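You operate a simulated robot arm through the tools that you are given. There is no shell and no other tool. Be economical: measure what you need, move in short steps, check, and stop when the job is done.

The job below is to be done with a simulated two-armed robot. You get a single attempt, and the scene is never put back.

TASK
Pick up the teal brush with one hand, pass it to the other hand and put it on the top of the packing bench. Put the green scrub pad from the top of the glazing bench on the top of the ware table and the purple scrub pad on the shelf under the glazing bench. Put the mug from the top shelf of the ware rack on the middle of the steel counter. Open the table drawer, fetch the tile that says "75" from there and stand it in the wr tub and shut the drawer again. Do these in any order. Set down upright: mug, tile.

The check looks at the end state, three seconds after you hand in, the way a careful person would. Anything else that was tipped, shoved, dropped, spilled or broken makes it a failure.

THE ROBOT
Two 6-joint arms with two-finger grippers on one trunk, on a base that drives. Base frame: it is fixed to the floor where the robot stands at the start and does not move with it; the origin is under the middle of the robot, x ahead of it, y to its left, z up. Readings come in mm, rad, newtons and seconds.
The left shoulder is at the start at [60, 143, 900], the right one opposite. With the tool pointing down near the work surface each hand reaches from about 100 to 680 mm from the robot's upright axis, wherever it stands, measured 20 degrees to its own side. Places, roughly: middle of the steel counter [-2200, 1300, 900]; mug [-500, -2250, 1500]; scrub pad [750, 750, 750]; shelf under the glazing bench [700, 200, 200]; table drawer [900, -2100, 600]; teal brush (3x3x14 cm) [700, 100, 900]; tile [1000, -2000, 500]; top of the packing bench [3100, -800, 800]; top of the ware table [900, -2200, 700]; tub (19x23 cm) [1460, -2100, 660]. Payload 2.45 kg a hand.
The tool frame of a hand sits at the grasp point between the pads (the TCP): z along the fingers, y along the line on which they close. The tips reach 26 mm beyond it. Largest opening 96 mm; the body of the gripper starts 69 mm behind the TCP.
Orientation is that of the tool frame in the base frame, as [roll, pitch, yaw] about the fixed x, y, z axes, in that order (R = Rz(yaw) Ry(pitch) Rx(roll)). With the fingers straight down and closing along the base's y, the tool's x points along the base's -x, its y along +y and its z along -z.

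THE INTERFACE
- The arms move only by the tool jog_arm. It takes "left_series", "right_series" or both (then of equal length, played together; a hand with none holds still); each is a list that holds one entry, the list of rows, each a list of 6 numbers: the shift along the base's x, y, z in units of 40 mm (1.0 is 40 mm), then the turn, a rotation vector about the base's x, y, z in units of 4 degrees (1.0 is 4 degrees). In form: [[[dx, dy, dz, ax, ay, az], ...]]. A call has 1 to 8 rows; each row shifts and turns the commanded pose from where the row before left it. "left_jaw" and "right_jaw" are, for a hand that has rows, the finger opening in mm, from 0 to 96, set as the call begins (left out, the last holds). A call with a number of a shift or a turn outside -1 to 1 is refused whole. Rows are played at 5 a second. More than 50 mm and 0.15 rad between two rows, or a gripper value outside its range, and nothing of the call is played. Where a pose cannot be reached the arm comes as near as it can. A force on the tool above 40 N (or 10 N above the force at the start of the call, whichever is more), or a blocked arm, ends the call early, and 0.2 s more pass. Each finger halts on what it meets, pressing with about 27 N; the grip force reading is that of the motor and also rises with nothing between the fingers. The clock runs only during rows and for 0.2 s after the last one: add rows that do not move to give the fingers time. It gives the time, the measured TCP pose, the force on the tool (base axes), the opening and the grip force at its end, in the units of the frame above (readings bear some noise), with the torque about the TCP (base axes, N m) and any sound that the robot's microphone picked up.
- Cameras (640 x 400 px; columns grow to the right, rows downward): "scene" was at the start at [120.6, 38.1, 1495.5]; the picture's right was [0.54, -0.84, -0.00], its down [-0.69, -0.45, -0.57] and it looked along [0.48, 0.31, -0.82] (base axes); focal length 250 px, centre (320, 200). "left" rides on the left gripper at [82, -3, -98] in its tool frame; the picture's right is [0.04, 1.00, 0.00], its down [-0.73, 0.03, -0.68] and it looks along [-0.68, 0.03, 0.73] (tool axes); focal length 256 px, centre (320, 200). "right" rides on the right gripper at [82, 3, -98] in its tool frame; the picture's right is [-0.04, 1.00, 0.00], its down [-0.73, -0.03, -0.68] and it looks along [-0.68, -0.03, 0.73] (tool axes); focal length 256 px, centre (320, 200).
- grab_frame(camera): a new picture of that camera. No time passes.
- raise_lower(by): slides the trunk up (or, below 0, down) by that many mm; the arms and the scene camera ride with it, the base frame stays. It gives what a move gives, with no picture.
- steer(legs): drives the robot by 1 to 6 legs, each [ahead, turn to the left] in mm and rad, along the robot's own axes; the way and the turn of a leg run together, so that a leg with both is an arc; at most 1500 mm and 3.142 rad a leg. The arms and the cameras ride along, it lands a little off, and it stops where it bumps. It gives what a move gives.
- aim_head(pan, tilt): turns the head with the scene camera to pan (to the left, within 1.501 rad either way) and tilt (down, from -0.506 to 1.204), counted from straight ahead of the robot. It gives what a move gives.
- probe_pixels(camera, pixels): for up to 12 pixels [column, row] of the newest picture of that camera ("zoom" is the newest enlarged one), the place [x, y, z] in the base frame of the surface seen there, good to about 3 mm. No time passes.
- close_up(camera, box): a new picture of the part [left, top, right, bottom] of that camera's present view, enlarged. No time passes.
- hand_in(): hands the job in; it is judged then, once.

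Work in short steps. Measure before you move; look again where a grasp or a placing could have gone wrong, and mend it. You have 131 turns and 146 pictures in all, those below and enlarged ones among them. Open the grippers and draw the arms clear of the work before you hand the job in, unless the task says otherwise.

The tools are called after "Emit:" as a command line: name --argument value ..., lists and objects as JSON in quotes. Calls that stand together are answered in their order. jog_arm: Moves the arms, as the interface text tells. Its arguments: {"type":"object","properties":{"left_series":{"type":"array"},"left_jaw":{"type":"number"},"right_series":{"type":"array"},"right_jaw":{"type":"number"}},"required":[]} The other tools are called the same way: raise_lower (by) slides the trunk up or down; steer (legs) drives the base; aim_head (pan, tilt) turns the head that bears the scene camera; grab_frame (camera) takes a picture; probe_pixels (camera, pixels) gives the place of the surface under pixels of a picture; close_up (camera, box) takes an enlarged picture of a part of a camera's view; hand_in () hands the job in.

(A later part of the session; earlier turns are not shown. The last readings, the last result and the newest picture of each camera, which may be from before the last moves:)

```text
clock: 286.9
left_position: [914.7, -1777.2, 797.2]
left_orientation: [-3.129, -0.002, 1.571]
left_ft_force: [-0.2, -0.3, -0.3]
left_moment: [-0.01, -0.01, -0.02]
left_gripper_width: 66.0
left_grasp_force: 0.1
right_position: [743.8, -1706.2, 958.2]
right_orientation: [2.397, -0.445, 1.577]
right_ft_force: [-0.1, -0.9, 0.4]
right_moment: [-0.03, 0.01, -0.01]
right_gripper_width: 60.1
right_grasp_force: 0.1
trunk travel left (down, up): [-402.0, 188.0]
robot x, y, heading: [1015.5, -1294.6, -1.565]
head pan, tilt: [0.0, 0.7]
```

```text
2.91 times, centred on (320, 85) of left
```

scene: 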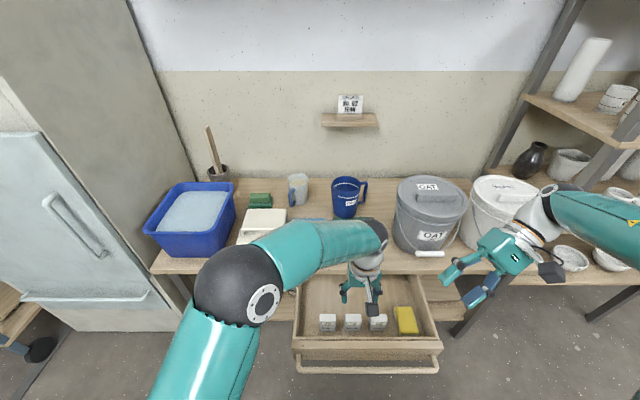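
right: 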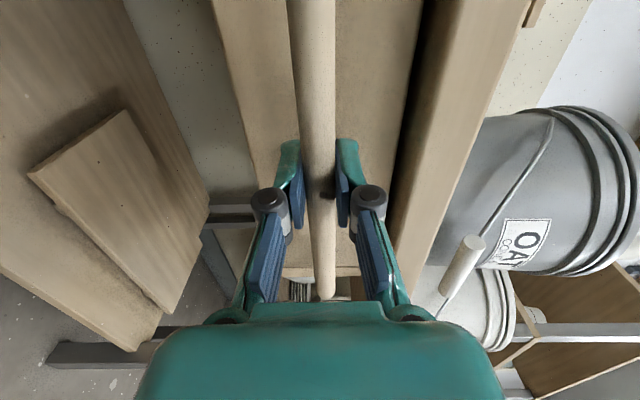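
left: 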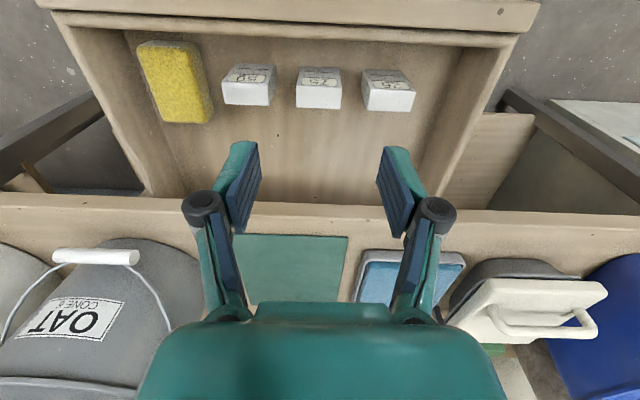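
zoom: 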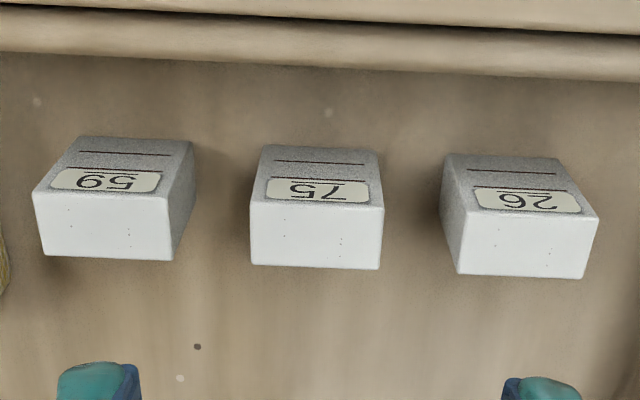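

Tile 75 spans x 889–937, y -1789…-1815, top 611. I go down to z≈588 and grip it on its narrow edges.

Emit:
jog_arm --left_series '[[[-0.04, -0.32, -0.8, 0, 0, 0], [0, -0.3, -0.8, 0, 0, 0], [0, 0, -0.9, 0, 0, 0], [0, 0, -0.9, 0, 0, 0], [0, 0, -0.9, 0, 0, 0], [0, 0, -0.9, 0, 0, 0]]]'

Emit:
jog_arm --left_series '[[[0, 0, 0, 0, 0, 0], [0, 0, 0, 0, 0, 0], [0, 0, 0, 0, 0, 0]]]' --left_jaw 20

Emit:
jog_arm --left_series '[[[0, 0, 0.6, 0, 0, 0], [0, 0, 0.9, 0, 0, 0], [0, 0, 1, 0, 0, 0], [0, 0, 1, 0, 0, 0], [0, 0, 1, 0, 0, 0], [0, 0, 1, 0, 0, 0], [0, 0, 1, 0, 0, 0]]]'

Emit:
grab_frame --camera "left"

```text
clock: 288.3
left_position: [909.8, -1802.1, 592.5]
left_orientation: [-3.13, -0.002, 1.571]
left_ft_force: [-0.2, 0.7, 0.1]
left_moment: [0.02, 0.03, -0.02]
left_gripper_width: 65.8
left_grasp_force: 0.2
right_position: [743.0, -1704.3, 957.5]
right_orientation: [2.397, -0.446, 1.579]
right_ft_force: [-0.7, -0.4, 0.1]
right_moment: [-0.02, 0.02, -0.02]
right_gripper_width: 60.1
right_grasp_force: 0.1
trunk travel left (down, up): [-402.0, 188.0]
robot x, y, heading: [1017.2, -1301.9, -1.57]
head pan, tilt: [0.0, 0.7]
```

```text
clock: 289.1
left_position: [909.9, -1802.6, 592.4]
left_orientation: [-3.131, -0.001, 1.571]
left_ft_force: [1.0, -1.3, 1.8]
left_moment: [-0.05, -0.08, 0.01]
left_gripper_width: 49.6
left_grasp_force: 27.1
right_position: [744.9, -1704.3, 959.8]
right_orientation: [2.397, -0.444, 1.578]
right_ft_force: [-0.5, 0.6, 0.6]
right_moment: [-0.01, 0.01, 0.01]
right_gripper_width: 59.9
right_grasp_force: 0.0
trunk travel left (down, up): [-402.0, 188.0]
robot x, y, heading: [1016.5, -1294.9, -1.572]
head pan, tilt: [0.0, 0.7]
```

```text
clock: 290.7
left_position: [912.8, -1797.4, 851.7]
left_orientation: [-3.131, -0.003, 1.571]
left_ft_force: [-0.4, 0.2, -2.2]
left_moment: [0.0, 0.03, -0.02]
left_gripper_width: 49.5
left_grasp_force: 27.4
right_position: [744.1, -1704.1, 958.5]
right_orientation: [2.396, -0.445, 1.578]
right_ft_force: [0.6, 0.0, -0.6]
right_moment: [-0.03, 0.03, -0.01]
right_gripper_width: 60.0
right_grasp_force: 0.1
trunk travel left (down, up): [-402.0, 188.0]
robot x, y, heading: [1016.4, -1297.4, -1.567]
head pan, tilt: [0.0, 0.7]
```

```text
61 pictures are left
```

left: 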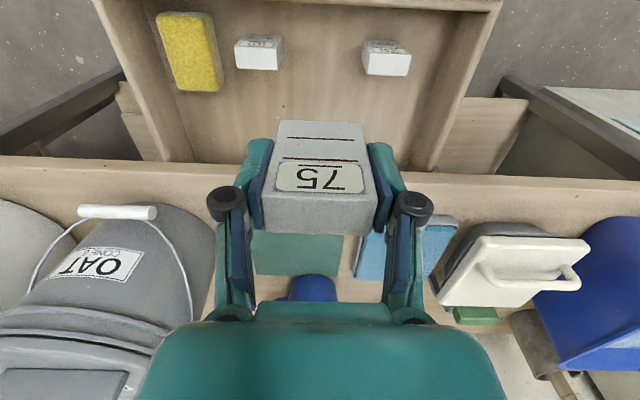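

Tile 75 is held (49.5 mm). Now I clear the left hand to its own side, and rotate the right hand back to pointing down. Its error works out as mostly a +y turn.

Emit:
jog_arm --left_series '[[[0.9, 0.3, 0.4, 0, 0, 0], [0.9, 0.3, 0.4, 0, 0, 0], [0.9, 0.3, 0.4, 0, 0, 0], [0.9, 0.3, 0.4, 0, 0, 0], [0.9, 0.3, 0.4, 0, 0, 0], [0.9, 0.3, 0.4, 0, 0, 0], [0.9, 0.3, 0.4, 0, 0, 0], [0.9, 0.3, 0.4, 0, 0, 0]]]' --right_series '[[[0, 0.3, 0, -0.58, 1, 0.22], [0, 0.3, 0, -0.58, 1, 0.22], [0, 0.3, 0, -0.58, 1, 0.22], [0, 0, 0, -0.58, 1, 0.22], [0, 0, 0, -0.58, 1, 0.22], [0, 0, 0, -0.58, 1, 0.22], [0, 0, 0, -0.58, 1, 0.22], [0, 0, 0, -0.58, 1, 0.22]]]'

Emit:
jog_arm --right_series '[[[0, 0, 0, -0.58, 1, 0.22], [0, 0, 0, -0.58, 1, 0.22], [0, 0, 0, -0.29, 0.5, 0.11], [0, 0, 0, 0, 0, 0]]]'

Emit:
grab_frame --camera "scene"

```text
clock: 292.5
left_position: [1201.4, -1703.4, 979.8]
left_orientation: [-3.129, 0.001, 1.571]
left_ft_force: [0.8, 0.2, -1.5]
left_moment: [-0.01, -0.01, 0.0]
left_gripper_width: 49.5
left_grasp_force: 27.4
right_position: [796.1, -1690.8, 966.4]
right_orientation: [2.466, -0.279, 1.567]
right_ft_force: [0.9, 0.1, -0.5]
right_moment: [0.0, -0.02, 0.0]
right_gripper_width: 60.1
right_grasp_force: 0.1
right hand out of reach, approached as far as the arm can: row 1, 2, 3, 4, 5, 6, 7, 8
trunk travel left (down, up): [-402.0, 188.0]
robot x, y, heading: [1019.3, -1303.0, -1.567]
head pan, tilt: [0.0, 0.7]
```

```text
clock: 293.5
left_position: [1200.1, -1705.5, 980.7]
left_orientation: [-3.13, -0.001, 1.57]
left_ft_force: [0.3, -0.1, -2.0]
left_moment: [0.02, 0.02, -0.02]
left_gripper_width: 49.5
left_grasp_force: 27.1
right_position: [795.7, -1690.5, 966.0]
right_orientation: [2.469, -0.279, 1.566]
right_ft_force: [0.3, 0.2, 0.7]
right_moment: [0.0, 0.0, -0.01]
right_gripper_width: 59.8
right_grasp_force: 0.1
right hand out of reach, approached as far as the arm can: row 1, 2
trunk travel left (down, up): [-402.0, 188.0]
robot x, y, heading: [1012.4, -1296.5, -1.571]
head pan, tilt: [0.0, 0.7]
```

```text
60 pictures are left
```

scene: 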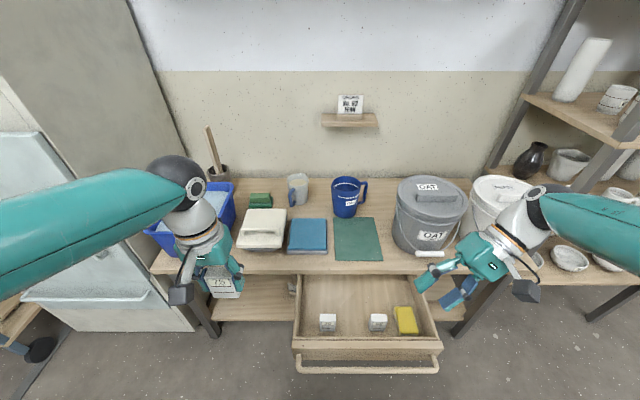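

The right wrist is stuck in an awkward pose, so I leave it and use the healthy left hand for everything: tile to the tub first, then the left hand shuts the drawer. I raise the trunk and move to x≈1330, keeping clear of the open drawer.

Emit:
raise_lower --by 130

Emit:
steer --legs '[[0, 0.63]]'

Emit:
steer --legs '[[0, 0.63]]'

Emit:
steer --legs '[[330, 0]]'

Emit:
steer --legs '[[0, -0.63]]'

Emit:
steer --legs '[[0, -0.63]]'

Emit:
grab_frame --camera "scene"

```text
clock: 295.1
left_position: [1201.1, -1705.6, 1109.2]
left_orientation: [-3.13, -0.002, 1.571]
left_ft_force: [-0.1, 0.1, -0.9]
left_moment: [0.0, 0.02, -0.03]
left_gripper_width: 49.5
left_grasp_force: 26.8
right_position: [796.5, -1690.1, 1095.9]
right_orientation: [2.469, -0.281, 1.566]
right_ft_force: [0.5, 0.1, 0.6]
right_moment: [-0.02, 0.01, 0.0]
right_gripper_width: 59.7
right_grasp_force: 0.1
trunk travel left (down, up): [-532.0, 58.0]
robot x, y, heading: [1017.4, -1297.4, -1.572]
head pan, tilt: [0.0, 0.7]
```

```text
clock: 297.4
left_position: [1402.8, -1520.8, 1109.7]
left_orientation: [-3.129, -0.001, 2.193]
left_ft_force: [1.0, -0.4, -2.0]
left_moment: [-0.01, 0.02, 0.01]
left_gripper_width: 49.5
left_grasp_force: 26.9
right_position: [1062.0, -1746.0, 1093.6]
right_orientation: [2.451, -0.264, 2.204]
right_ft_force: [-0.6, 0.2, 0.4]
right_moment: [0.03, 0.0, 0.0]
right_gripper_width: 60.0
right_grasp_force: 0.0
trunk travel left (down, up): [-532.0, 58.0]
robot x, y, heading: [999.1, -1308.8, -0.953]
head pan, tilt: [0.0, 0.7]
```

```text
clock: 299.6
left_position: [1452.5, -1244.3, 1109.6]
left_orientation: [-3.128, -0.002, 2.819]
left_ft_force: [0.5, -0.2, -2.5]
left_moment: [-0.01, 0.02, 0.0]
left_gripper_width: 49.3
left_grasp_force: 26.6
right_position: [1306.2, -1628.5, 1089.9]
right_orientation: [2.433, -0.251, 2.845]
right_ft_force: [-0.1, 1.0, -0.3]
right_moment: [-0.01, -0.01, -0.01]
right_gripper_width: 59.9
right_grasp_force: 0.1
trunk travel left (down, up): [-532.0, 58.0]
robot x, y, heading: [992.0, -1332.2, -0.321]
head pan, tilt: [0.0, 0.7]
```

```text
clock: 301.9
left_position: [1776.0, -1358.2, 1109.7]
left_orientation: [-3.13, -0.003, 2.813]
left_ft_force: [0.0, -0.6, -2.1]
left_moment: [0.04, 0.02, 0.02]
left_gripper_width: 49.5
left_grasp_force: 27.0
right_position: [1626.1, -1740.0, 1089.5]
right_orientation: [2.43, -0.254, 2.838]
right_ft_force: [0.0, -0.8, 0.3]
right_moment: [0.03, 0.02, 0.01]
right_gripper_width: 60.0
right_grasp_force: 0.1
trunk travel left (down, up): [-532.0, 58.0]
robot x, y, heading: [1313.4, -1442.9, -0.332]
head pan, tilt: [0.0, 0.7]
```

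```text
clock: 304.2
left_position: [1736.6, -1649.7, 1110.2]
left_orientation: [-3.129, -0.003, 2.17]
left_ft_force: [-0.4, -0.4, -3.0]
left_moment: [0.0, 0.02, -0.03]
left_gripper_width: 49.8
left_grasp_force: 26.5
right_position: [1388.1, -1867.7, 1091.7]
right_orientation: [2.431, -0.252, 2.197]
right_ft_force: [0.2, 0.2, -0.3]
right_moment: [-0.01, 0.02, -0.03]
right_gripper_width: 59.8
right_grasp_force: 0.1
trunk travel left (down, up): [-532.0, 58.0]
robot x, y, heading: [1337.8, -1429.9, -0.974]
head pan, tilt: [0.0, 0.7]
```

```text
clock: 306.6
left_position: [1526.6, -1844.9, 1110.8]
left_orientation: [-3.127, -0.001, 1.532]
left_ft_force: [-0.1, 0.9, -1.1]
left_moment: [-0.03, -0.04, 0.0]
left_gripper_width: 49.6
left_grasp_force: 26.8
right_position: [1116.9, -1812.9, 1092.4]
right_orientation: [2.431, -0.252, 1.56]
right_ft_force: [0.3, 0.8, 0.0]
right_moment: [-0.02, 0.01, 0.0]
right_gripper_width: 60.0
right_grasp_force: 0.0
trunk travel left (down, up): [-532.0, 58.0]
robot x, y, heading: [1360.1, -1426.3, -1.6]
head pan, tilt: [0.0, 0.7]
```

```text
59 pictures are left
```

scene: 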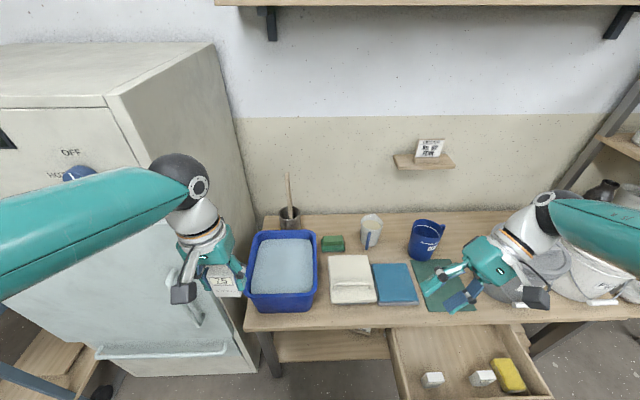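

The tub is fully visible at (282,270). I zoom in for its label and measure rim and contents.

Emit:
close_up --camera "scene" --box '[230, 220, 340, 320]'

Emit:
probe_pixels --camera "scene" --pixels '[[258, 232], [312, 230], [317, 290], [250, 294], [282, 265], [282, 285], [282, 245], [265, 265], [303, 265], [285, 302], [112, 300], [215, 255]]'

```text
4.00 times, centred on (285, 270) of scene
```

zoom: 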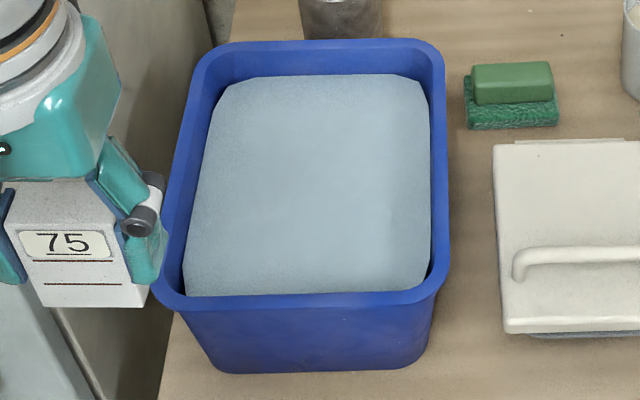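

```text
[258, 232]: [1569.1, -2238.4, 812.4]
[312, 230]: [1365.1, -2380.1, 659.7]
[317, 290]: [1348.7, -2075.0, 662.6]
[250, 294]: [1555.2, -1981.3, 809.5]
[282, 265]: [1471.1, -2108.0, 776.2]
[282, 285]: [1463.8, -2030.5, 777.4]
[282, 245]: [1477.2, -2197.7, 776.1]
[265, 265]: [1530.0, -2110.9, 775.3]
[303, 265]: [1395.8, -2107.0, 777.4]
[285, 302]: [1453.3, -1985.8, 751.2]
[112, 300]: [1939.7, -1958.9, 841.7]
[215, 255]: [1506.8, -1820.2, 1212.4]
```

The surface in the tub is at z≈776, the rim at 811, inside about x 1390–1550, y -2010…-2215. I drive 60 mm closer and bring the tile over the middle (1468,-2105).

Emit:
steer --legs '[[60, 0.03]]'

Emit:
jog_arm --left_series '[[[-0.3, -0.9, 0, 0, 0, 0], [-0.3, -0.9, 0, 0, 0, 0], [-0.3, -0.9, -0.2, 0, 0, 0], [-0.3, -0.9, -0.2, 0, 0, 0], [-0.3, -0.8, -0.5, 0, 0, 0], [0, -0.6, -0.7, 0, 0, 0]]]'

Emit:
grab_frame --camera "left"

Emit:
grab_frame --camera "scene"

```text
clock: 307.6
left_position: [1537.1, -1903.4, 1110.9]
left_orientation: [-3.132, -0.005, 1.563]
left_ft_force: [-0.1, -1.1, -1.3]
left_moment: [0.05, 0.02, 0.0]
left_gripper_width: 49.4
left_grasp_force: 26.9
right_position: [1127.0, -1883.7, 1091.1]
right_orientation: [2.431, -0.255, 1.588]
right_ft_force: [0.1, 0.5, -1.1]
right_moment: [0.06, -0.03, 0.05]
right_gripper_width: 60.4
right_grasp_force: 0.0
trunk travel left (down, up): [-532.0, 58.0]
robot x, y, heading: [1357.5, -1495.2, -1.571]
head pan, tilt: [0.0, 0.7]
```

```text
clock: 308.9
left_position: [1477.6, -2100.7, 1047.5]
left_orientation: [-3.13, -0.005, 1.562]
left_ft_force: [0.2, -0.6, -2.4]
left_moment: [0.02, 0.01, 0.02]
left_gripper_width: 49.2
left_grasp_force: 27.0
right_position: [1127.7, -1882.8, 1091.7]
right_orientation: [2.431, -0.254, 1.588]
right_ft_force: [0.7, -0.7, 0.0]
right_moment: [0.0, 0.0, 0.01]
right_gripper_width: 60.3
right_grasp_force: 0.0
trunk travel left (down, up): [-532.0, 58.0]
robot x, y, heading: [1357.8, -1493.6, -1.567]
head pan, tilt: [0.0, 0.7]
```

```text
57 pictures are left
```

left: 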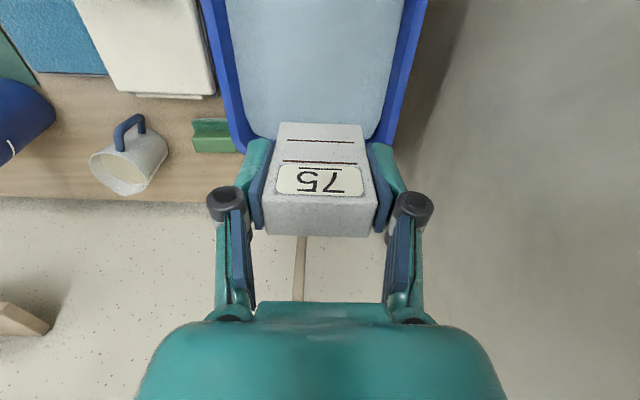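

```text
56 pictures are left
```

scene: 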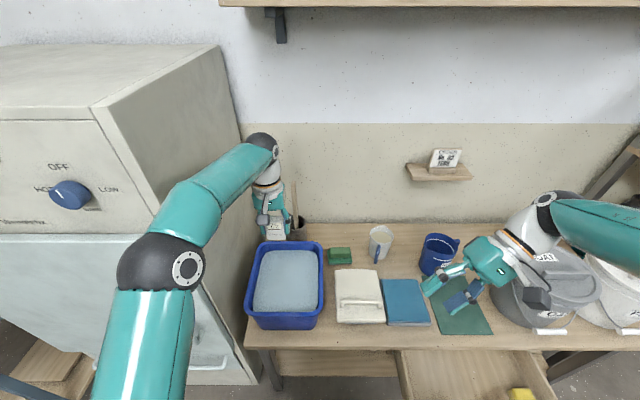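

The hand is over the tub. I lower to just above its surface (TCP z≈840) and look.

Emit:
jog_arm --left_series '[[[-0.1, 0, -0.85, 0, 0, 0], [-0.1, -0.1, -0.85, 0, 0, 0], [0, 0, -0.85, 0, 0, 0], [0, 0, -0.85, 0, 0, 0], [0, 0, -0.85, 0, 0, 0], [0, 0, -0.85, 0, 0, 0]]]'

Emit:
grab_frame --camera "left"

```text
clock: 310.4
left_position: [1468.8, -2105.7, 843.9]
left_orientation: [-3.13, -0.003, 1.562]
left_ft_force: [0.7, -0.4, -1.4]
left_moment: [0.04, -0.01, 0.03]
left_gripper_width: 49.6
left_grasp_force: 27.2
right_position: [1127.0, -1882.1, 1091.7]
right_orientation: [2.431, -0.255, 1.588]
right_ft_force: [-0.4, 0.3, 0.0]
right_moment: [-0.01, 0.04, -0.03]
right_gripper_width: 60.0
right_grasp_force: 0.0
trunk travel left (down, up): [-532.0, 58.0]
robot x, y, heading: [1359.7, -1490.4, -1.57]
head pan, tilt: [0.0, 0.7]
```

```text
55 pictures are left
```

left: 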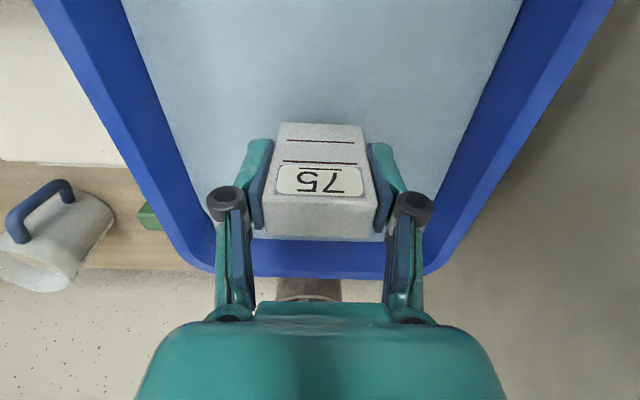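

Well centred. I lower slowly, 3–5 mm per row, and watch the force.

Emit:
jog_arm --left_series '[[[0, 0, -0.12, 0, 0, 0], [0, 0, -0.12, 0, 0, 0], [0, 0, -0.1, 0, 0, 0], [0, 0, -0.08, 0, 0, 0], [0, 0, -0.08, 0, 0, 0], [0, 0, 0, 0, 0, 0]]]'

```text
clock: 311.8
left_position: [1471.1, -2106.7, 824.6]
left_orientation: [-3.13, -0.002, 1.562]
left_ft_force: [-0.6, 0.3, -0.5]
left_moment: [-0.03, -0.04, 0.01]
left_gripper_width: 49.6
left_grasp_force: 26.8
right_position: [1127.1, -1880.7, 1093.1]
right_orientation: [2.433, -0.253, 1.59]
right_ft_force: [0.1, 0.4, 0.8]
right_moment: [0.01, 0.01, 0.04]
right_gripper_width: 60.0
right_grasp_force: 0.1
trunk travel left (down, up): [-532.0, 58.0]
robot x, y, heading: [1358.6, -1496.4, -1.567]
head pan, tilt: [0.0, 0.7]
```

No clear contact yet at z 825. I continue carefully.

Emit:
jog_arm --left_series '[[[0, 0, -0.1, 0, 0, 0], [0, 0, -0.1, 0, 0, 0], [0, 0, -0.1, 0, 0, 0], [0, 0, 0, 0, 0, 0]]]'

Emit:
grab_frame --camera "left"

```text
clock: 312.8
left_position: [1470.5, -2104.9, 810.6]
left_orientation: [-3.128, -0.004, 1.562]
left_ft_force: [-1.2, -0.1, -2.0]
left_moment: [0.02, 0.0, 0.01]
left_gripper_width: 49.6
left_grasp_force: 27.3
right_position: [1126.8, -1880.6, 1092.4]
right_orientation: [2.43, -0.253, 1.587]
right_ft_force: [-0.2, 0.2, -0.7]
right_moment: [-0.01, -0.02, 0.01]
right_gripper_width: 60.1
right_grasp_force: 0.2
trunk travel left (down, up): [-532.0, 58.0]
robot x, y, heading: [1356.9, -1493.0, -1.567]
head pan, tilt: [0.0, 0.7]
```

```text
54 pictures are left
```

left: 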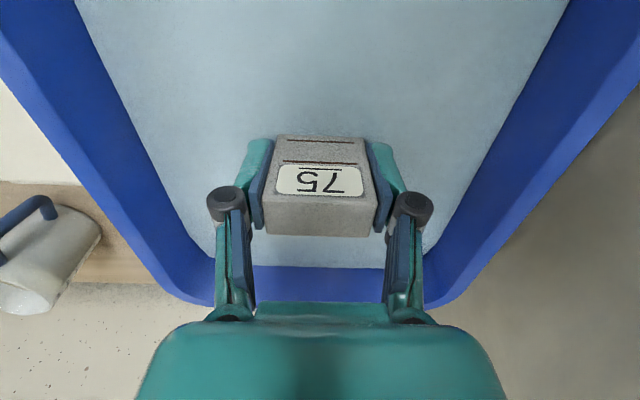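

The tile dips into liquid, so the floor is lower. I shift 28 mm backward so the wrist camera clears the rim, and go deeper.

Emit:
jog_arm --left_series '[[[0, -0.35, 0, 0, 0, 0], [0, -0.35, -0.2, 0, 0, 0], [0, 0, -0.5, 0, 0, 0], [0, 0, -0.5, 0, 0, 0], [0, 0, -0.4, 0, 0, 0], [0, 0, -0.3, 0, 0, 0]]]'

Emit:
jog_arm --left_series '[[[0, 0, -0.08, 0, 0, 0], [0, 0, -0.08, 0, 0, 0], [0, 0, -0.08, 0, 0, 0], [0, 0, 0, 0, 0, 0]]]'

Emit:
grab_frame --camera "left"

```text
clock: 314.1
left_position: [1469.3, -2134.1, 734.3]
left_orientation: [-3.13, -0.003, 1.563]
left_ft_force: [0.7, 0.9, -1.4]
left_moment: [-0.02, 0.02, 0.02]
left_gripper_width: 49.3
left_grasp_force: 27.4
right_position: [1127.9, -1880.9, 1092.1]
right_orientation: [2.431, -0.254, 1.587]
right_ft_force: [0.3, 0.2, 0.5]
right_moment: [0.02, 0.0, 0.0]
right_gripper_width: 60.3
right_grasp_force: 0.0
trunk travel left (down, up): [-532.0, 58.0]
robot x, y, heading: [1358.3, -1489.2, -1.57]
head pan, tilt: [0.0, 0.7]
```

```text
clock: 315.1
left_position: [1471.4, -2132.5, 725.9]
left_orientation: [-3.131, -0.003, 1.562]
left_ft_force: [0.3, 0.2, -2.6]
left_moment: [-0.03, 0.01, -0.02]
left_gripper_width: 49.7
left_grasp_force: 28.0
right_position: [1128.1, -1880.6, 1091.3]
right_orientation: [2.431, -0.253, 1.589]
right_ft_force: [0.1, -0.5, -0.2]
right_moment: [-0.03, -0.03, 0.01]
right_gripper_width: 60.1
right_grasp_force: 0.0
trunk travel left (down, up): [-532.0, 58.0]
robot x, y, heading: [1359.4, -1494.8, -1.574]
head pan, tilt: [0.0, 0.7]
```

```text
53 pictures are left
```

left: 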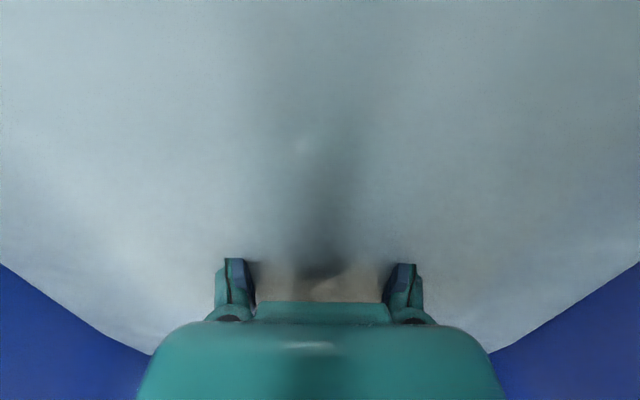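

Still no contact; the floor must be just below. A few more small steps.

Emit:
jog_arm --left_series '[[[0, 0, -0.08, 0, 0, 0], [0, 0, -0.08, 0, 0, 0], [0, 0, 0, 0, 0, 0]]]'

Emit:
jog_arm --left_series '[[[0, 0, -0.05, 0, 0, 0], [0, 0, -0.05, 0, 0, 0], [0, 0, 0, 0, 0, 0]]]'

```text
clock: 315.9
left_position: [1470.3, -2133.7, 719.9]
left_orientation: [-3.13, -0.005, 1.56]
left_ft_force: [0.0, 0.9, -0.8]
left_moment: [0.02, 0.01, 0.02]
left_gripper_width: 49.5
left_grasp_force: 26.9
right_position: [1127.3, -1880.5, 1092.1]
right_orientation: [2.43, -0.253, 1.589]
right_ft_force: [-0.6, -0.3, 0.5]
right_moment: [0.0, 0.05, -0.03]
right_gripper_width: 60.1
right_grasp_force: 0.1
trunk travel left (down, up): [-532.0, 58.0]
robot x, y, heading: [1355.6, -1488.5, -1.568]
head pan, tilt: [0.0, 0.7]
```

```text
clock: 316.8
left_position: [1469.2, -2135.0, 715.3]
left_orientation: [-3.129, -0.003, 1.562]
left_ft_force: [1.0, 0.1, -1.8]
left_moment: [0.01, 0.02, 0.0]
left_gripper_width: 49.6
left_grasp_force: 27.6
right_position: [1127.9, -1881.5, 1091.8]
right_orientation: [2.431, -0.252, 1.589]
right_ft_force: [0.3, 0.0, -0.5]
right_moment: [0.01, -0.03, 0.0]
right_gripper_width: 59.8
right_grasp_force: 0.0
trunk travel left (down, up): [-532.0, 58.0]
robot x, y, heading: [1357.3, -1490.7, -1.57]
head pan, tilt: [0.0, 0.7]
```

Just a little more in 2 mm steps.

Emit:
jog_arm --left_series '[[[0, 0, -0.04, 0, 0, 0], [0, 0, -0.04, 0, 0, 0], [0, 0, -0.04, 0, 0, 0], [0, 0, 0, 0, 0, 0]]]'

```text
clock: 317.8
left_position: [1470.3, -2133.2, 713.7]
left_orientation: [-3.131, 0.004, 1.561]
left_ft_force: [-0.6, 3.6, 21.2]
left_moment: [0.12, 0.01, -0.01]
left_gripper_width: 49.7
left_grasp_force: 27.2
right_position: [1127.6, -1878.4, 1093.5]
right_orientation: [2.433, -0.246, 1.587]
right_ft_force: [-0.1, 0.0, 0.3]
right_moment: [0.01, 0.0, 0.0]
right_gripper_width: 60.2
right_grasp_force: 0.1
trunk travel left (down, up): [-532.0, 58.0]
robot x, y, heading: [1359.0, -1493.4, -1.571]
head pan, tilt: [0.0, 0.7]
```

Contact at 21 N. I ease up 1 mm, open slightly and withdraw straight up.

Emit:
jog_arm --left_series '[[[0, 0, 0.05, 0, 0, 0], [0, 0, 0, 0, 0, 0]]]'

Emit:
jog_arm --left_series '[[[0, 0, 0, 0, 0, 0], [0, 0, 0, 0, 0, 0], [0, 0, 0.3, 0, 0, 0], [0, 0, 0.5, 0, 0, 0], [0, 0, 0.8, 0, 0, 0], [0, 0, 1, 0, 0, 0], [0, 0, 1, 0, 0, 0], [0, 0, 1, 0, 0, 0]]]' --left_jaw 66

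Emit:
grab_frame --camera "left"

```text
clock: 318.4
left_position: [1470.5, -2133.1, 714.8]
left_orientation: [-3.129, -0.002, 1.562]
left_ft_force: [-0.6, -2.7, 15.5]
left_moment: [-0.31, 0.03, 0.07]
left_gripper_width: 49.5
left_grasp_force: 26.6
right_position: [1127.5, -1880.7, 1091.9]
right_orientation: [2.432, -0.252, 1.589]
right_ft_force: [0.3, -1.0, 0.4]
right_moment: [0.01, -0.01, 0.02]
right_gripper_width: 60.2
right_grasp_force: 0.1
trunk travel left (down, up): [-532.0, 58.0]
robot x, y, heading: [1357.2, -1495.9, -1.566]
head pan, tilt: [0.0, 0.7]
```

```text
clock: 320.1
left_position: [1470.4, -2134.0, 898.3]
left_orientation: [-3.13, -0.003, 1.563]
left_ft_force: [0.0, -0.1, -0.5]
left_moment: [0.0, -0.01, -0.01]
left_gripper_width: 66.0
left_grasp_force: 0.1
right_position: [1126.2, -1881.7, 1092.7]
right_orientation: [2.433, -0.25, 1.588]
right_ft_force: [-0.2, -0.4, -0.3]
right_moment: [0.02, 0.0, -0.01]
right_gripper_width: 59.8
right_grasp_force: 0.0
trunk travel left (down, up): [-532.0, 58.0]
robot x, y, heading: [1357.8, -1493.3, -1.568]
head pan, tilt: [0.0, 0.7]
```

```text
52 pictures are left
```

left: 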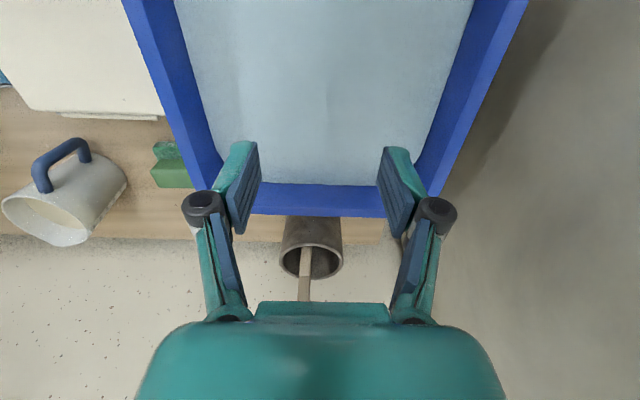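

The tile stands on the tub floor and the hand is out. Next I shut the drawer with the left hand: retract, then turn and reverse to about (800,-1200).

Emit:
jog_arm --left_series '[[[0, 0, 1, 0, 0, 0], [0, 0.3, 1, 0, 0, 0], [0.2, 1, 0.2, 0, 0, 0], [0.2, 1, 0.2, 0, 0, 0], [0.2, 1, 0, 0, 0, 0], [0.2, 1, 0, 0, 0, 0], [0.2, 1, 0, 0, 0, 0], [0.2, 0.8, 0, 0, 0, 0]]]' --left_jaw 0

Emit:
steer --legs '[[0, 0.55]]'

Emit:
steer --legs '[[0, 0.54]]'

Emit:
steer --legs '[[-630, 0]]'

Emit:
steer --legs '[[0, -0.54]]'

Emit:
steer --legs '[[0, -0.55]]'

Emit:
aim_head --pan 0.3 --tilt 0.8

Emit:
grab_frame --camera "scene"

```text
clock: 321.9
left_position: [1519.4, -1888.6, 991.9]
left_orientation: [-3.128, -0.002, 1.562]
left_ft_force: [0.1, -0.6, 0.4]
left_moment: [0.01, 0.01, -0.02]
left_gripper_width: 0.0
left_grasp_force: 26.9
right_position: [1127.8, -1879.1, 1093.3]
right_orientation: [2.433, -0.251, 1.587]
right_ft_force: [-0.7, 0.3, -0.4]
right_moment: [-0.04, -0.01, -0.03]
right_gripper_width: 60.0
right_grasp_force: 0.0
trunk travel left (down, up): [-532.0, 58.0]
robot x, y, heading: [1356.7, -1492.5, -1.571]
head pan, tilt: [0.0, 0.7]
```

```text
clock: 324.1
left_position: [1703.5, -1742.2, 992.7]
left_orientation: [-3.13, -0.003, 2.119]
left_ft_force: [-0.6, -0.3, 0.4]
left_moment: [0.02, 0.01, 0.0]
left_gripper_width: 0.1
left_grasp_force: 26.8
right_position: [1365.8, -1942.5, 1092.7]
right_orientation: [2.432, -0.252, 2.144]
right_ft_force: [-1.0, -0.2, -0.6]
right_moment: [0.03, -0.02, -0.01]
right_gripper_width: 59.8
right_grasp_force: 0.0
trunk travel left (down, up): [-532.0, 58.0]
robot x, y, heading: [1336.4, -1498.7, -1.009]
head pan, tilt: [0.0, 0.7]
```

```text
clock: 326.2
left_position: [1778.5, -1519.6, 992.4]
left_orientation: [-3.131, -0.002, 2.667]
left_ft_force: [0.0, 0.2, 0.6]
left_moment: [-0.01, 0.03, 0.03]
left_gripper_width: 0.1
left_grasp_force: 26.7
right_position: [1592.7, -1864.8, 1093.3]
right_orientation: [2.431, -0.252, 2.692]
right_ft_force: [-0.6, 0.1, 0.6]
right_moment: [-0.01, 0.04, -0.03]
right_gripper_width: 60.0
right_grasp_force: 0.1
trunk travel left (down, up): [-532.0, 58.0]
robot x, y, heading: [1335.1, -1523.4, -0.461]
head pan, tilt: [0.0, 0.7]
```

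```text
clock: 329.8
left_position: [1208.9, -1235.8, 993.1]
left_orientation: [-3.132, -0.002, 2.659]
left_ft_force: [-0.2, -0.4, -0.4]
left_moment: [-0.04, 0.0, 0.02]
left_gripper_width: 0.0
left_grasp_force: 27.0
right_position: [1021.1, -1578.1, 1093.6]
right_orientation: [2.431, -0.251, 2.684]
right_ft_force: [0.0, -0.2, -0.1]
right_moment: [0.02, -0.05, -0.02]
right_gripper_width: 60.3
right_grasp_force: 0.1
trunk travel left (down, up): [-532.0, 58.0]
robot x, y, heading: [764.3, -1233.2, -0.473]
head pan, tilt: [0.0, 0.7]
```

```text
clock: 331.9
left_position: [1146.6, -1466.6, 992.3]
left_orientation: [-3.13, -0.004, 2.116]
left_ft_force: [0.4, -0.5, 0.1]
left_moment: [0.04, 0.0, 0.01]
left_gripper_width: 0.2
left_grasp_force: 26.5
right_position: [808.1, -1665.9, 1093.9]
right_orientation: [2.431, -0.25, 2.142]
right_ft_force: [0.9, 0.1, 0.2]
right_moment: [0.03, 0.02, 0.0]
right_gripper_width: 59.7
right_grasp_force: 0.1
trunk travel left (down, up): [-532.0, 58.0]
robot x, y, heading: [781.1, -1226.9, -1.013]
head pan, tilt: [0.0, 0.7]
```

```text
clock: 334.0
left_position: [962.9, -1623.4, 993.3]
left_orientation: [-3.131, -0.004, 1.556]
left_ft_force: [-0.3, 0.5, -1.0]
left_moment: [0.0, 0.02, 0.0]
left_gripper_width: 0.2
left_grasp_force: 27.2
right_position: [571.4, -1613.2, 1094.2]
right_orientation: [2.431, -0.252, 1.585]
right_ft_force: [0.2, -0.3, -0.1]
right_moment: [-0.02, 0.03, -0.03]
right_gripper_width: 60.0
right_grasp_force: 0.0
trunk travel left (down, up): [-532.0, 58.0]
robot x, y, heading: [806.6, -1227.1, -1.564]
head pan, tilt: [0.0, 0.7]
```

```text
clock: 334.8
left_position: [963.6, -1623.7, 994.2]
left_orientation: [-3.13, -0.003, 1.558]
left_ft_force: [0.7, -0.1, 0.6]
left_moment: [0.01, 0.03, 0.01]
left_gripper_width: 0.0
left_grasp_force: 27.0
right_position: [572.8, -1611.2, 1095.4]
right_orientation: [2.432, -0.253, 1.583]
right_ft_force: [-0.1, 0.2, 0.2]
right_moment: [-0.05, -0.01, -0.02]
right_gripper_width: 60.3
right_grasp_force: 0.0
trunk travel left (down, up): [-532.0, 58.0]
robot x, y, heading: [806.5, -1226.5, -1.568]
head pan, tilt: [0.3, 0.799]
```

```text
51 pictures are left
```

scene: 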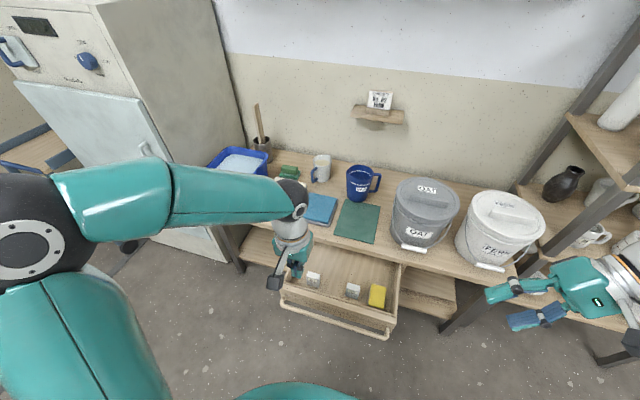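

The left hand is in front of the open drawer. I check the bar's place and lower the closed left hand to the bar's height in front of it.

Emit:
probe_pixels --camera "scene" --pixels '[[340, 324], [300, 307], [380, 337]]'

Emit:
jog_arm --left_series '[[[-0.4, 0.3, -0.8, 0, 0, 0], [-0.4, 0, -0.9, 0, 0, 0], [-0.3, 0, -1, 0, 0, 0], [0, 0, -1, 0, 0, 0], [0, 0, -1, 0, 0, 0], [0, 0, -1, 0, 0, 0]]]'

```text
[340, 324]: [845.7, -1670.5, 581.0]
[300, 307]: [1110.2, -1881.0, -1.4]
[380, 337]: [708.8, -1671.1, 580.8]
```

```text
clock: 336.2
left_position: [919.9, -1612.9, 766.8]
left_orientation: [-3.13, -0.004, 1.558]
left_ft_force: [-0.3, -0.8, 0.6]
left_moment: [-0.01, -0.03, -0.04]
left_gripper_width: 0.0
left_grasp_force: 27.0
right_position: [571.7, -1613.4, 1094.1]
right_orientation: [2.43, -0.252, 1.587]
right_ft_force: [-0.1, -0.5, 0.2]
right_moment: [0.04, -0.04, 0.02]
right_gripper_width: 60.0
right_grasp_force: 0.1
trunk travel left (down, up): [-532.0, 58.0]
robot x, y, heading: [805.6, -1226.5, -1.567]
head pan, tilt: [0.3, 0.799]
```

Down another 190 mm, then push by driving ahead 270 mm.

Emit:
jog_arm --left_series '[[[0, 0, -1, 0, 0, 0], [0, 0, -1, 0, 0, 0], [0, 0, -1, 0, 0, 0], [0, 0, -1, 0, 0, 0], [0, 0, -0.75, 0, 0, 0]]]'

Emit:
steer --legs '[[270, 0]]'

Emit:
grab_frame --camera "scene"

```text
clock: 337.4
left_position: [919.5, -1610.3, 576.7]
left_orientation: [-3.131, -0.003, 1.558]
left_ft_force: [-0.2, 0.4, 0.9]
left_moment: [-0.03, 0.03, -0.04]
left_gripper_width: 0.1
left_grasp_force: 26.9
right_position: [571.2, -1612.7, 1093.9]
right_orientation: [2.43, -0.251, 1.585]
right_ft_force: [-0.4, 0.5, 0.1]
right_moment: [0.01, -0.02, 0.02]
right_gripper_width: 59.7
right_grasp_force: 0.0
trunk travel left (down, up): [-532.0, 58.0]
robot x, y, heading: [804.3, -1226.3, -1.57]
head pan, tilt: [0.3, 0.799]
```

```text
clock: 339.3
left_position: [918.3, -1879.2, 576.1]
left_orientation: [-3.13, -0.003, 1.555]
left_ft_force: [-0.2, 0.1, -0.3]
left_moment: [0.02, 0.03, -0.02]
left_gripper_width: 0.0
left_grasp_force: 28.6
right_position: [570.8, -1881.2, 1094.1]
right_orientation: [2.43, -0.253, 1.583]
right_ft_force: [-0.8, 0.2, 0.5]
right_moment: [0.04, -0.01, -0.01]
right_gripper_width: 60.2
right_grasp_force: 0.0
trunk travel left (down, up): [-532.0, 58.0]
robot x, y, heading: [807.9, -1492.2, -1.575]
head pan, tilt: [0.3, 0.799]
```

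```text
50 pictures are left
```

scene: 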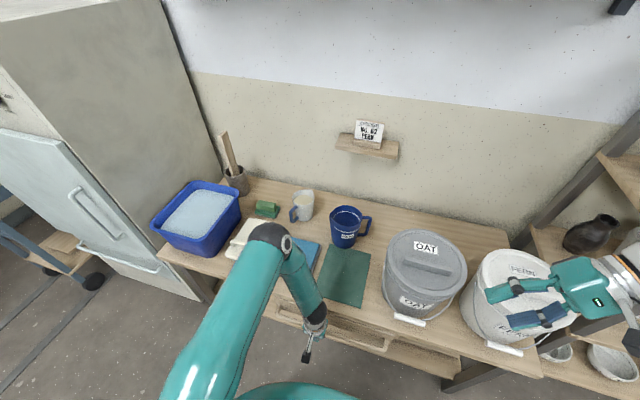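

The drawer is nearly shut (finger front ≈ -1891, needs ≈ -1914). I push with the arm in small steps until it meets resistance.

Emit:
jog_arm --left_series '[[[0, -0.25, 0, 0, 0, 0], [0, -0.2, 0, 0, 0, 0], [0, -0.15, 0, 0, 0, 0], [0, -0.1, 0, 0, 0, 0], [0, -0.1, 0, 0, 0, 0], [0, 0, 0, 0, 0, 0]]]'

Emit:
close_up --camera "scene" --box '[250, 270, 470, 390]'

```text
clock: 340.3
left_position: [919.3, -1893.0, 575.7]
left_orientation: [-3.128, -0.025, 1.559]
left_ft_force: [1.5, 13.5, 5.2]
left_moment: [-1.39, 0.01, 0.23]
left_gripper_width: 0.0
left_grasp_force: 28.2
right_position: [571.1, -1878.7, 1096.0]
right_orientation: [2.432, -0.252, 1.582]
right_ft_force: [-0.2, -0.5, 0.2]
right_moment: [0.04, -0.06, 0.01]
right_gripper_width: 59.7
right_grasp_force: 0.0
trunk travel left (down, up): [-532.0, 58.0]
robot x, y, heading: [803.8, -1491.6, -1.569]
head pan, tilt: [0.3, 0.799]
stopped in row 4 (left hand): the force on the tool passed its limit at 46 N (the readings are from after the stop); the commanded pose is now the measured one
```

```text
2.91 times, centred on (360, 330) of scene
```

zoom: 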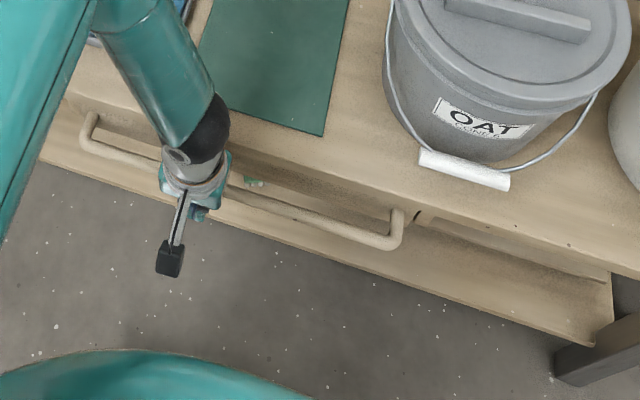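

It met 46 N. I probe the bar and drawer face to see whether it is fully shut.

Emit:
probe_pixels --camera "zoom" --pixels '[[300, 212], [350, 230], [130, 155], [385, 215], [400, 214], [420, 215], [300, 185]]'

Emit:
jog_arm --left_series '[[[0, 0.4, 0, 0, 0, 0], [0, 0.8, 0, 0, 0, 0], [0, 1, 0.3, 0, 0, 0], [0, 1, 0.3, 0, 0, 0]]]'

Emit:
grab_frame --camera "left"

```text
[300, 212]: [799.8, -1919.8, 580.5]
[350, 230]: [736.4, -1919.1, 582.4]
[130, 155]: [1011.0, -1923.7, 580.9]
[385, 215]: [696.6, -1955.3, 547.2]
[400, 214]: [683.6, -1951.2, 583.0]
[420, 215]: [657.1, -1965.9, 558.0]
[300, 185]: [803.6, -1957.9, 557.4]
```

```text
clock: 341.3
left_position: [918.0, -1767.7, 600.0]
left_orientation: [-3.128, -0.017, 1.557]
left_ft_force: [0.2, -0.5, 0.4]
left_moment: [-0.04, -0.01, -0.02]
left_gripper_width: 0.0
left_grasp_force: 29.0
right_position: [570.9, -1878.4, 1095.2]
right_orientation: [2.432, -0.251, 1.583]
right_ft_force: [-0.5, 0.5, 0.3]
right_moment: [0.02, -0.04, -0.01]
right_gripper_width: 59.9
right_grasp_force: 0.0
trunk travel left (down, up): [-532.0, 58.0]
robot x, y, heading: [807.7, -1486.8, -1.571]
head pan, tilt: [0.3, 0.799]
```

```text
48 pictures are left
```

left: 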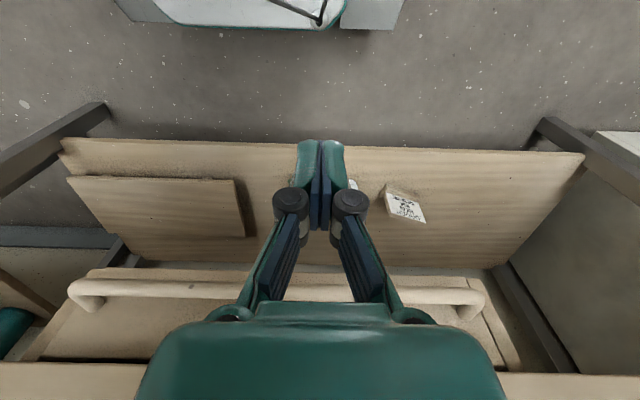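

The bar and face are back at their original places, so the drawer is shut. Now the mug: I raise the left hand, back off, turn to face +x and reverse along the aisle to the rack's far side.

Emit:
jog_arm --left_series '[[[0, 0.2, 1, 0, 0, 0], [0, 0, 1, 0, 0, 0], [0, 0, 1, 0, 0, 0], [0, 0, 1, 0, 0, 0], [0, 0, 1, 0, 0, 0], [0, 0, 1, 0, 0, 0], [0, 0, 1, 0, 0, 0], [0, -0.3, 1, 0, 0, 0]]]' --left_jaw 96

Emit:
steer --legs '[[-250, 0]]'

Emit:
steer --legs '[[0, 0.78]]'

Emit:
steer --legs '[[0, 0.79]]'

Emit:
steer --legs '[[-1450, 0]]'

Emit:
aim_head --pan -1.2 --tilt 0.05

Emit:
grab_frame --camera "scene"

```text
clock: 342.0
left_position: [920.9, -1768.5, 694.2]
left_orientation: [-3.132, 0.005, 1.559]
left_ft_force: [-0.7, -3.3, -1.5]
left_moment: [0.27, -0.08, 0.02]
left_gripper_width: 95.7
left_grasp_force: 0.2
right_position: [570.9, -1878.9, 1096.0]
right_orientation: [2.43, -0.252, 1.584]
right_ft_force: [1.0, -0.3, -0.2]
right_moment: [0.0, -0.02, 0.02]
right_gripper_width: 59.8
right_grasp_force: 0.2
trunk travel left (down, up): [-532.0, 58.0]
robot x, y, heading: [805.2, -1493.1, -1.57]
head pan, tilt: [0.3, 0.799]
stopped in row 3 (left hand): the force on the tool passed its limit at 85 N (the readings are from after the stop); the commanded pose is now the measured one
```

```text
clock: 343.9
left_position: [920.6, -1513.6, 694.6]
left_orientation: [-3.133, 0.006, 1.557]
left_ft_force: [-0.4, -6.0, -9.3]
left_moment: [-0.15, 0.05, 0.01]
left_gripper_width: 96.2
left_grasp_force: 0.0
right_position: [571.6, -1625.1, 1096.9]
right_orientation: [2.431, -0.251, 1.581]
right_ft_force: [-0.2, -0.2, -0.8]
right_moment: [-0.03, 0.02, 0.02]
right_gripper_width: 59.8
right_grasp_force: 0.1
trunk travel left (down, up): [-532.0, 58.0]
robot x, y, heading: [803.2, -1239.4, -1.573]
head pan, tilt: [0.3, 0.799]
```

```text
clock: 346.8
left_position: [1081.1, -1355.4, 694.2]
left_orientation: [-3.133, 0.009, 2.328]
left_ft_force: [3.1, -0.4, -2.3]
left_moment: [-0.15, 0.22, -0.18]
left_gripper_width: 95.8
left_grasp_force: 0.0
right_position: [906.9, -1676.1, 1097.4]
right_orientation: [2.434, -0.252, 2.353]
right_ft_force: [1.0, 1.3, 0.7]
right_moment: [-0.07, 0.06, -0.01]
right_gripper_width: 60.2
right_grasp_force: 0.1
trunk travel left (down, up): [-532.0, 58.0]
robot x, y, heading: [785.3, -1260.3, -0.805]
head pan, tilt: [0.3, 0.799]
stopped in leg 1: the robot was blocked; the commanded pose is now the measured one
```

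```text
clock: 349.5
left_position: [1067.9, -1118.6, 695.9]
left_orientation: [-3.134, 0.01, 3.11]
left_ft_force: [2.7, 2.5, -2.7]
left_moment: [-0.33, -0.05, -0.24]
left_gripper_width: 95.8
left_grasp_force: 0.0
right_position: [1167.0, -1472.6, 1096.3]
right_orientation: [2.416, -0.24, -3.138]
right_ft_force: [-0.9, 0.7, 0.2]
right_moment: [-0.07, 0.01, 0.01]
right_gripper_width: 60.1
right_grasp_force: 0.0
trunk travel left (down, up): [-532.0, 58.0]
robot x, y, heading: [786.3, -1295.0, -0.026]
head pan, tilt: [0.3, 0.799]
stopped in leg 1: the robot was blocked; the commanded pose is now the measured one
```

```text
clock: 356.7
left_position: [-353.1, -1078.3, 696.2]
left_orientation: [-3.136, 0.011, 3.101]
left_ft_force: [11.8, -0.9, -12.4]
left_moment: [-0.07, 0.14, -0.05]
left_gripper_width: 95.8
left_grasp_force: 0.1
right_position: [-254.1, -1433.5, 1095.9]
right_orientation: [2.415, -0.239, 3.138]
right_ft_force: [-0.1, 0.0, -0.5]
right_moment: [-0.04, -0.05, 0.01]
right_gripper_width: 60.0
right_grasp_force: 0.0
trunk travel left (down, up): [-532.0, 58.0]
robot x, y, heading: [-634.4, -1251.5, -0.038]
head pan, tilt: [0.3, 0.799]
```

```text
clock: 358.3
left_position: [-351.1, -1077.4, 696.6]
left_orientation: [-3.134, 0.014, 3.101]
left_ft_force: [8.4, -1.1, -10.5]
left_moment: [0.02, -0.04, 0.03]
left_gripper_width: 96.0
left_grasp_force: 0.1
right_position: [-253.4, -1433.7, 1095.1]
right_orientation: [2.413, -0.24, 3.139]
right_ft_force: [-0.7, -0.7, -0.2]
right_moment: [0.0, 0.01, -0.03]
right_gripper_width: 60.0
right_grasp_force: 0.1
trunk travel left (down, up): [-532.0, 58.0]
robot x, y, heading: [-636.1, -1248.5, -0.036]
head pan, tilt: [-1.201, 0.051]
```

```text
47 pictures are left
```

scene: 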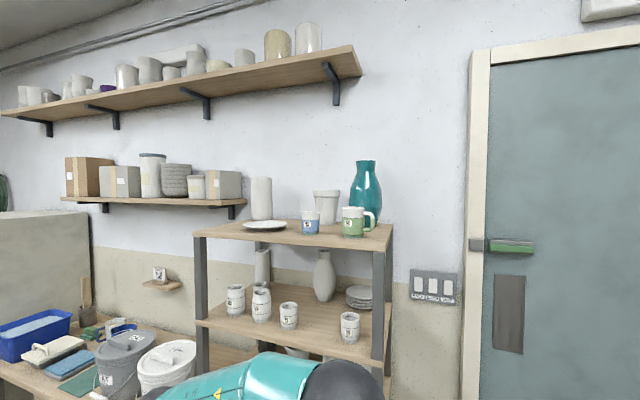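

The left hand had bumped against the robot's own body when rising. I free it by moving it ahead and then up. The mug is at (353,222); I zoom and probe it.

Emit:
probe_pixels --camera "scene" --pixels '[[353, 210], [353, 222], [353, 234], [342, 222], [362, 222], [372, 220], [311, 222], [366, 190], [340, 240], [310, 240], [393, 226], [240, 240]]'

Emit:
close_up --camera "scene" --box '[280, 150, 410, 260]'

Emit:
jog_arm --left_series '[[[0.8, 0, -0.1, 0, 0, 0], [0.9, 0, 0, 0, 0, 0], [0.9, 0, 0, 0, 0, 0], [0, 0, 1, 0, 0, 0], [0, 0, 1, 0, 0, 0], [0, 0, 1, 0, 0, 0], [0, 0, 1, 0, 0, 0], [0, 0, 1, 0, 0, 0]]]'

```text
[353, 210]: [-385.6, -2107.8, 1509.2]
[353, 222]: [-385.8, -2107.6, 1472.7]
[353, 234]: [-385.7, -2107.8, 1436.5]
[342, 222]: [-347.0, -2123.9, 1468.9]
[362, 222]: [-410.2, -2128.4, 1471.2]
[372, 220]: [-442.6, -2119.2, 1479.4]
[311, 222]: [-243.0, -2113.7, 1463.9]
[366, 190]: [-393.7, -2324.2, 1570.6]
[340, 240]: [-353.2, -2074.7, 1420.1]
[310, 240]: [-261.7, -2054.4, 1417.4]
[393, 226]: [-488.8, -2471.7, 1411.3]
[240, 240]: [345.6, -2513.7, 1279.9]
```

```text
3.64 times, centred on (345, 205) of scene
```

zoom: 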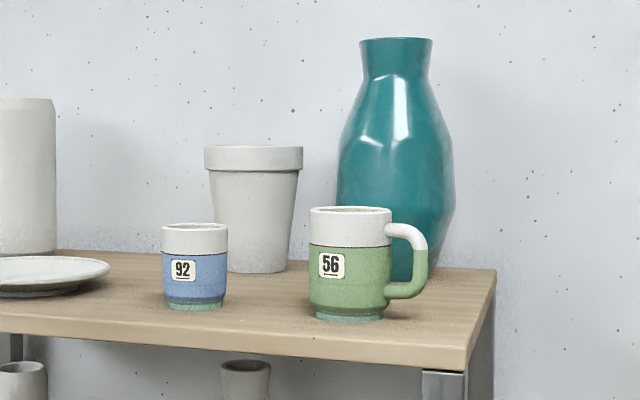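

```text
clock: 360.1
left_position: [-249.2, -1078.5, 893.9]
left_orientation: [-3.136, 0.011, 3.102]
left_ft_force: [0.4, 0.0, 0.3]
left_moment: [0.01, -0.02, 0.02]
left_gripper_width: 95.9
left_grasp_force: 0.0
right_position: [-254.2, -1433.9, 1096.6]
right_orientation: [2.413, -0.24, 3.14]
right_ft_force: [-0.6, -0.6, -0.5]
right_moment: [0.0, -0.01, 0.02]
right_gripper_width: 60.1
right_grasp_force: 0.0
trunk travel left (down, up): [-532.0, 58.0]
robot x, y, heading: [-632.1, -1250.1, -0.032]
head pan, tilt: [-1.201, 0.051]
```

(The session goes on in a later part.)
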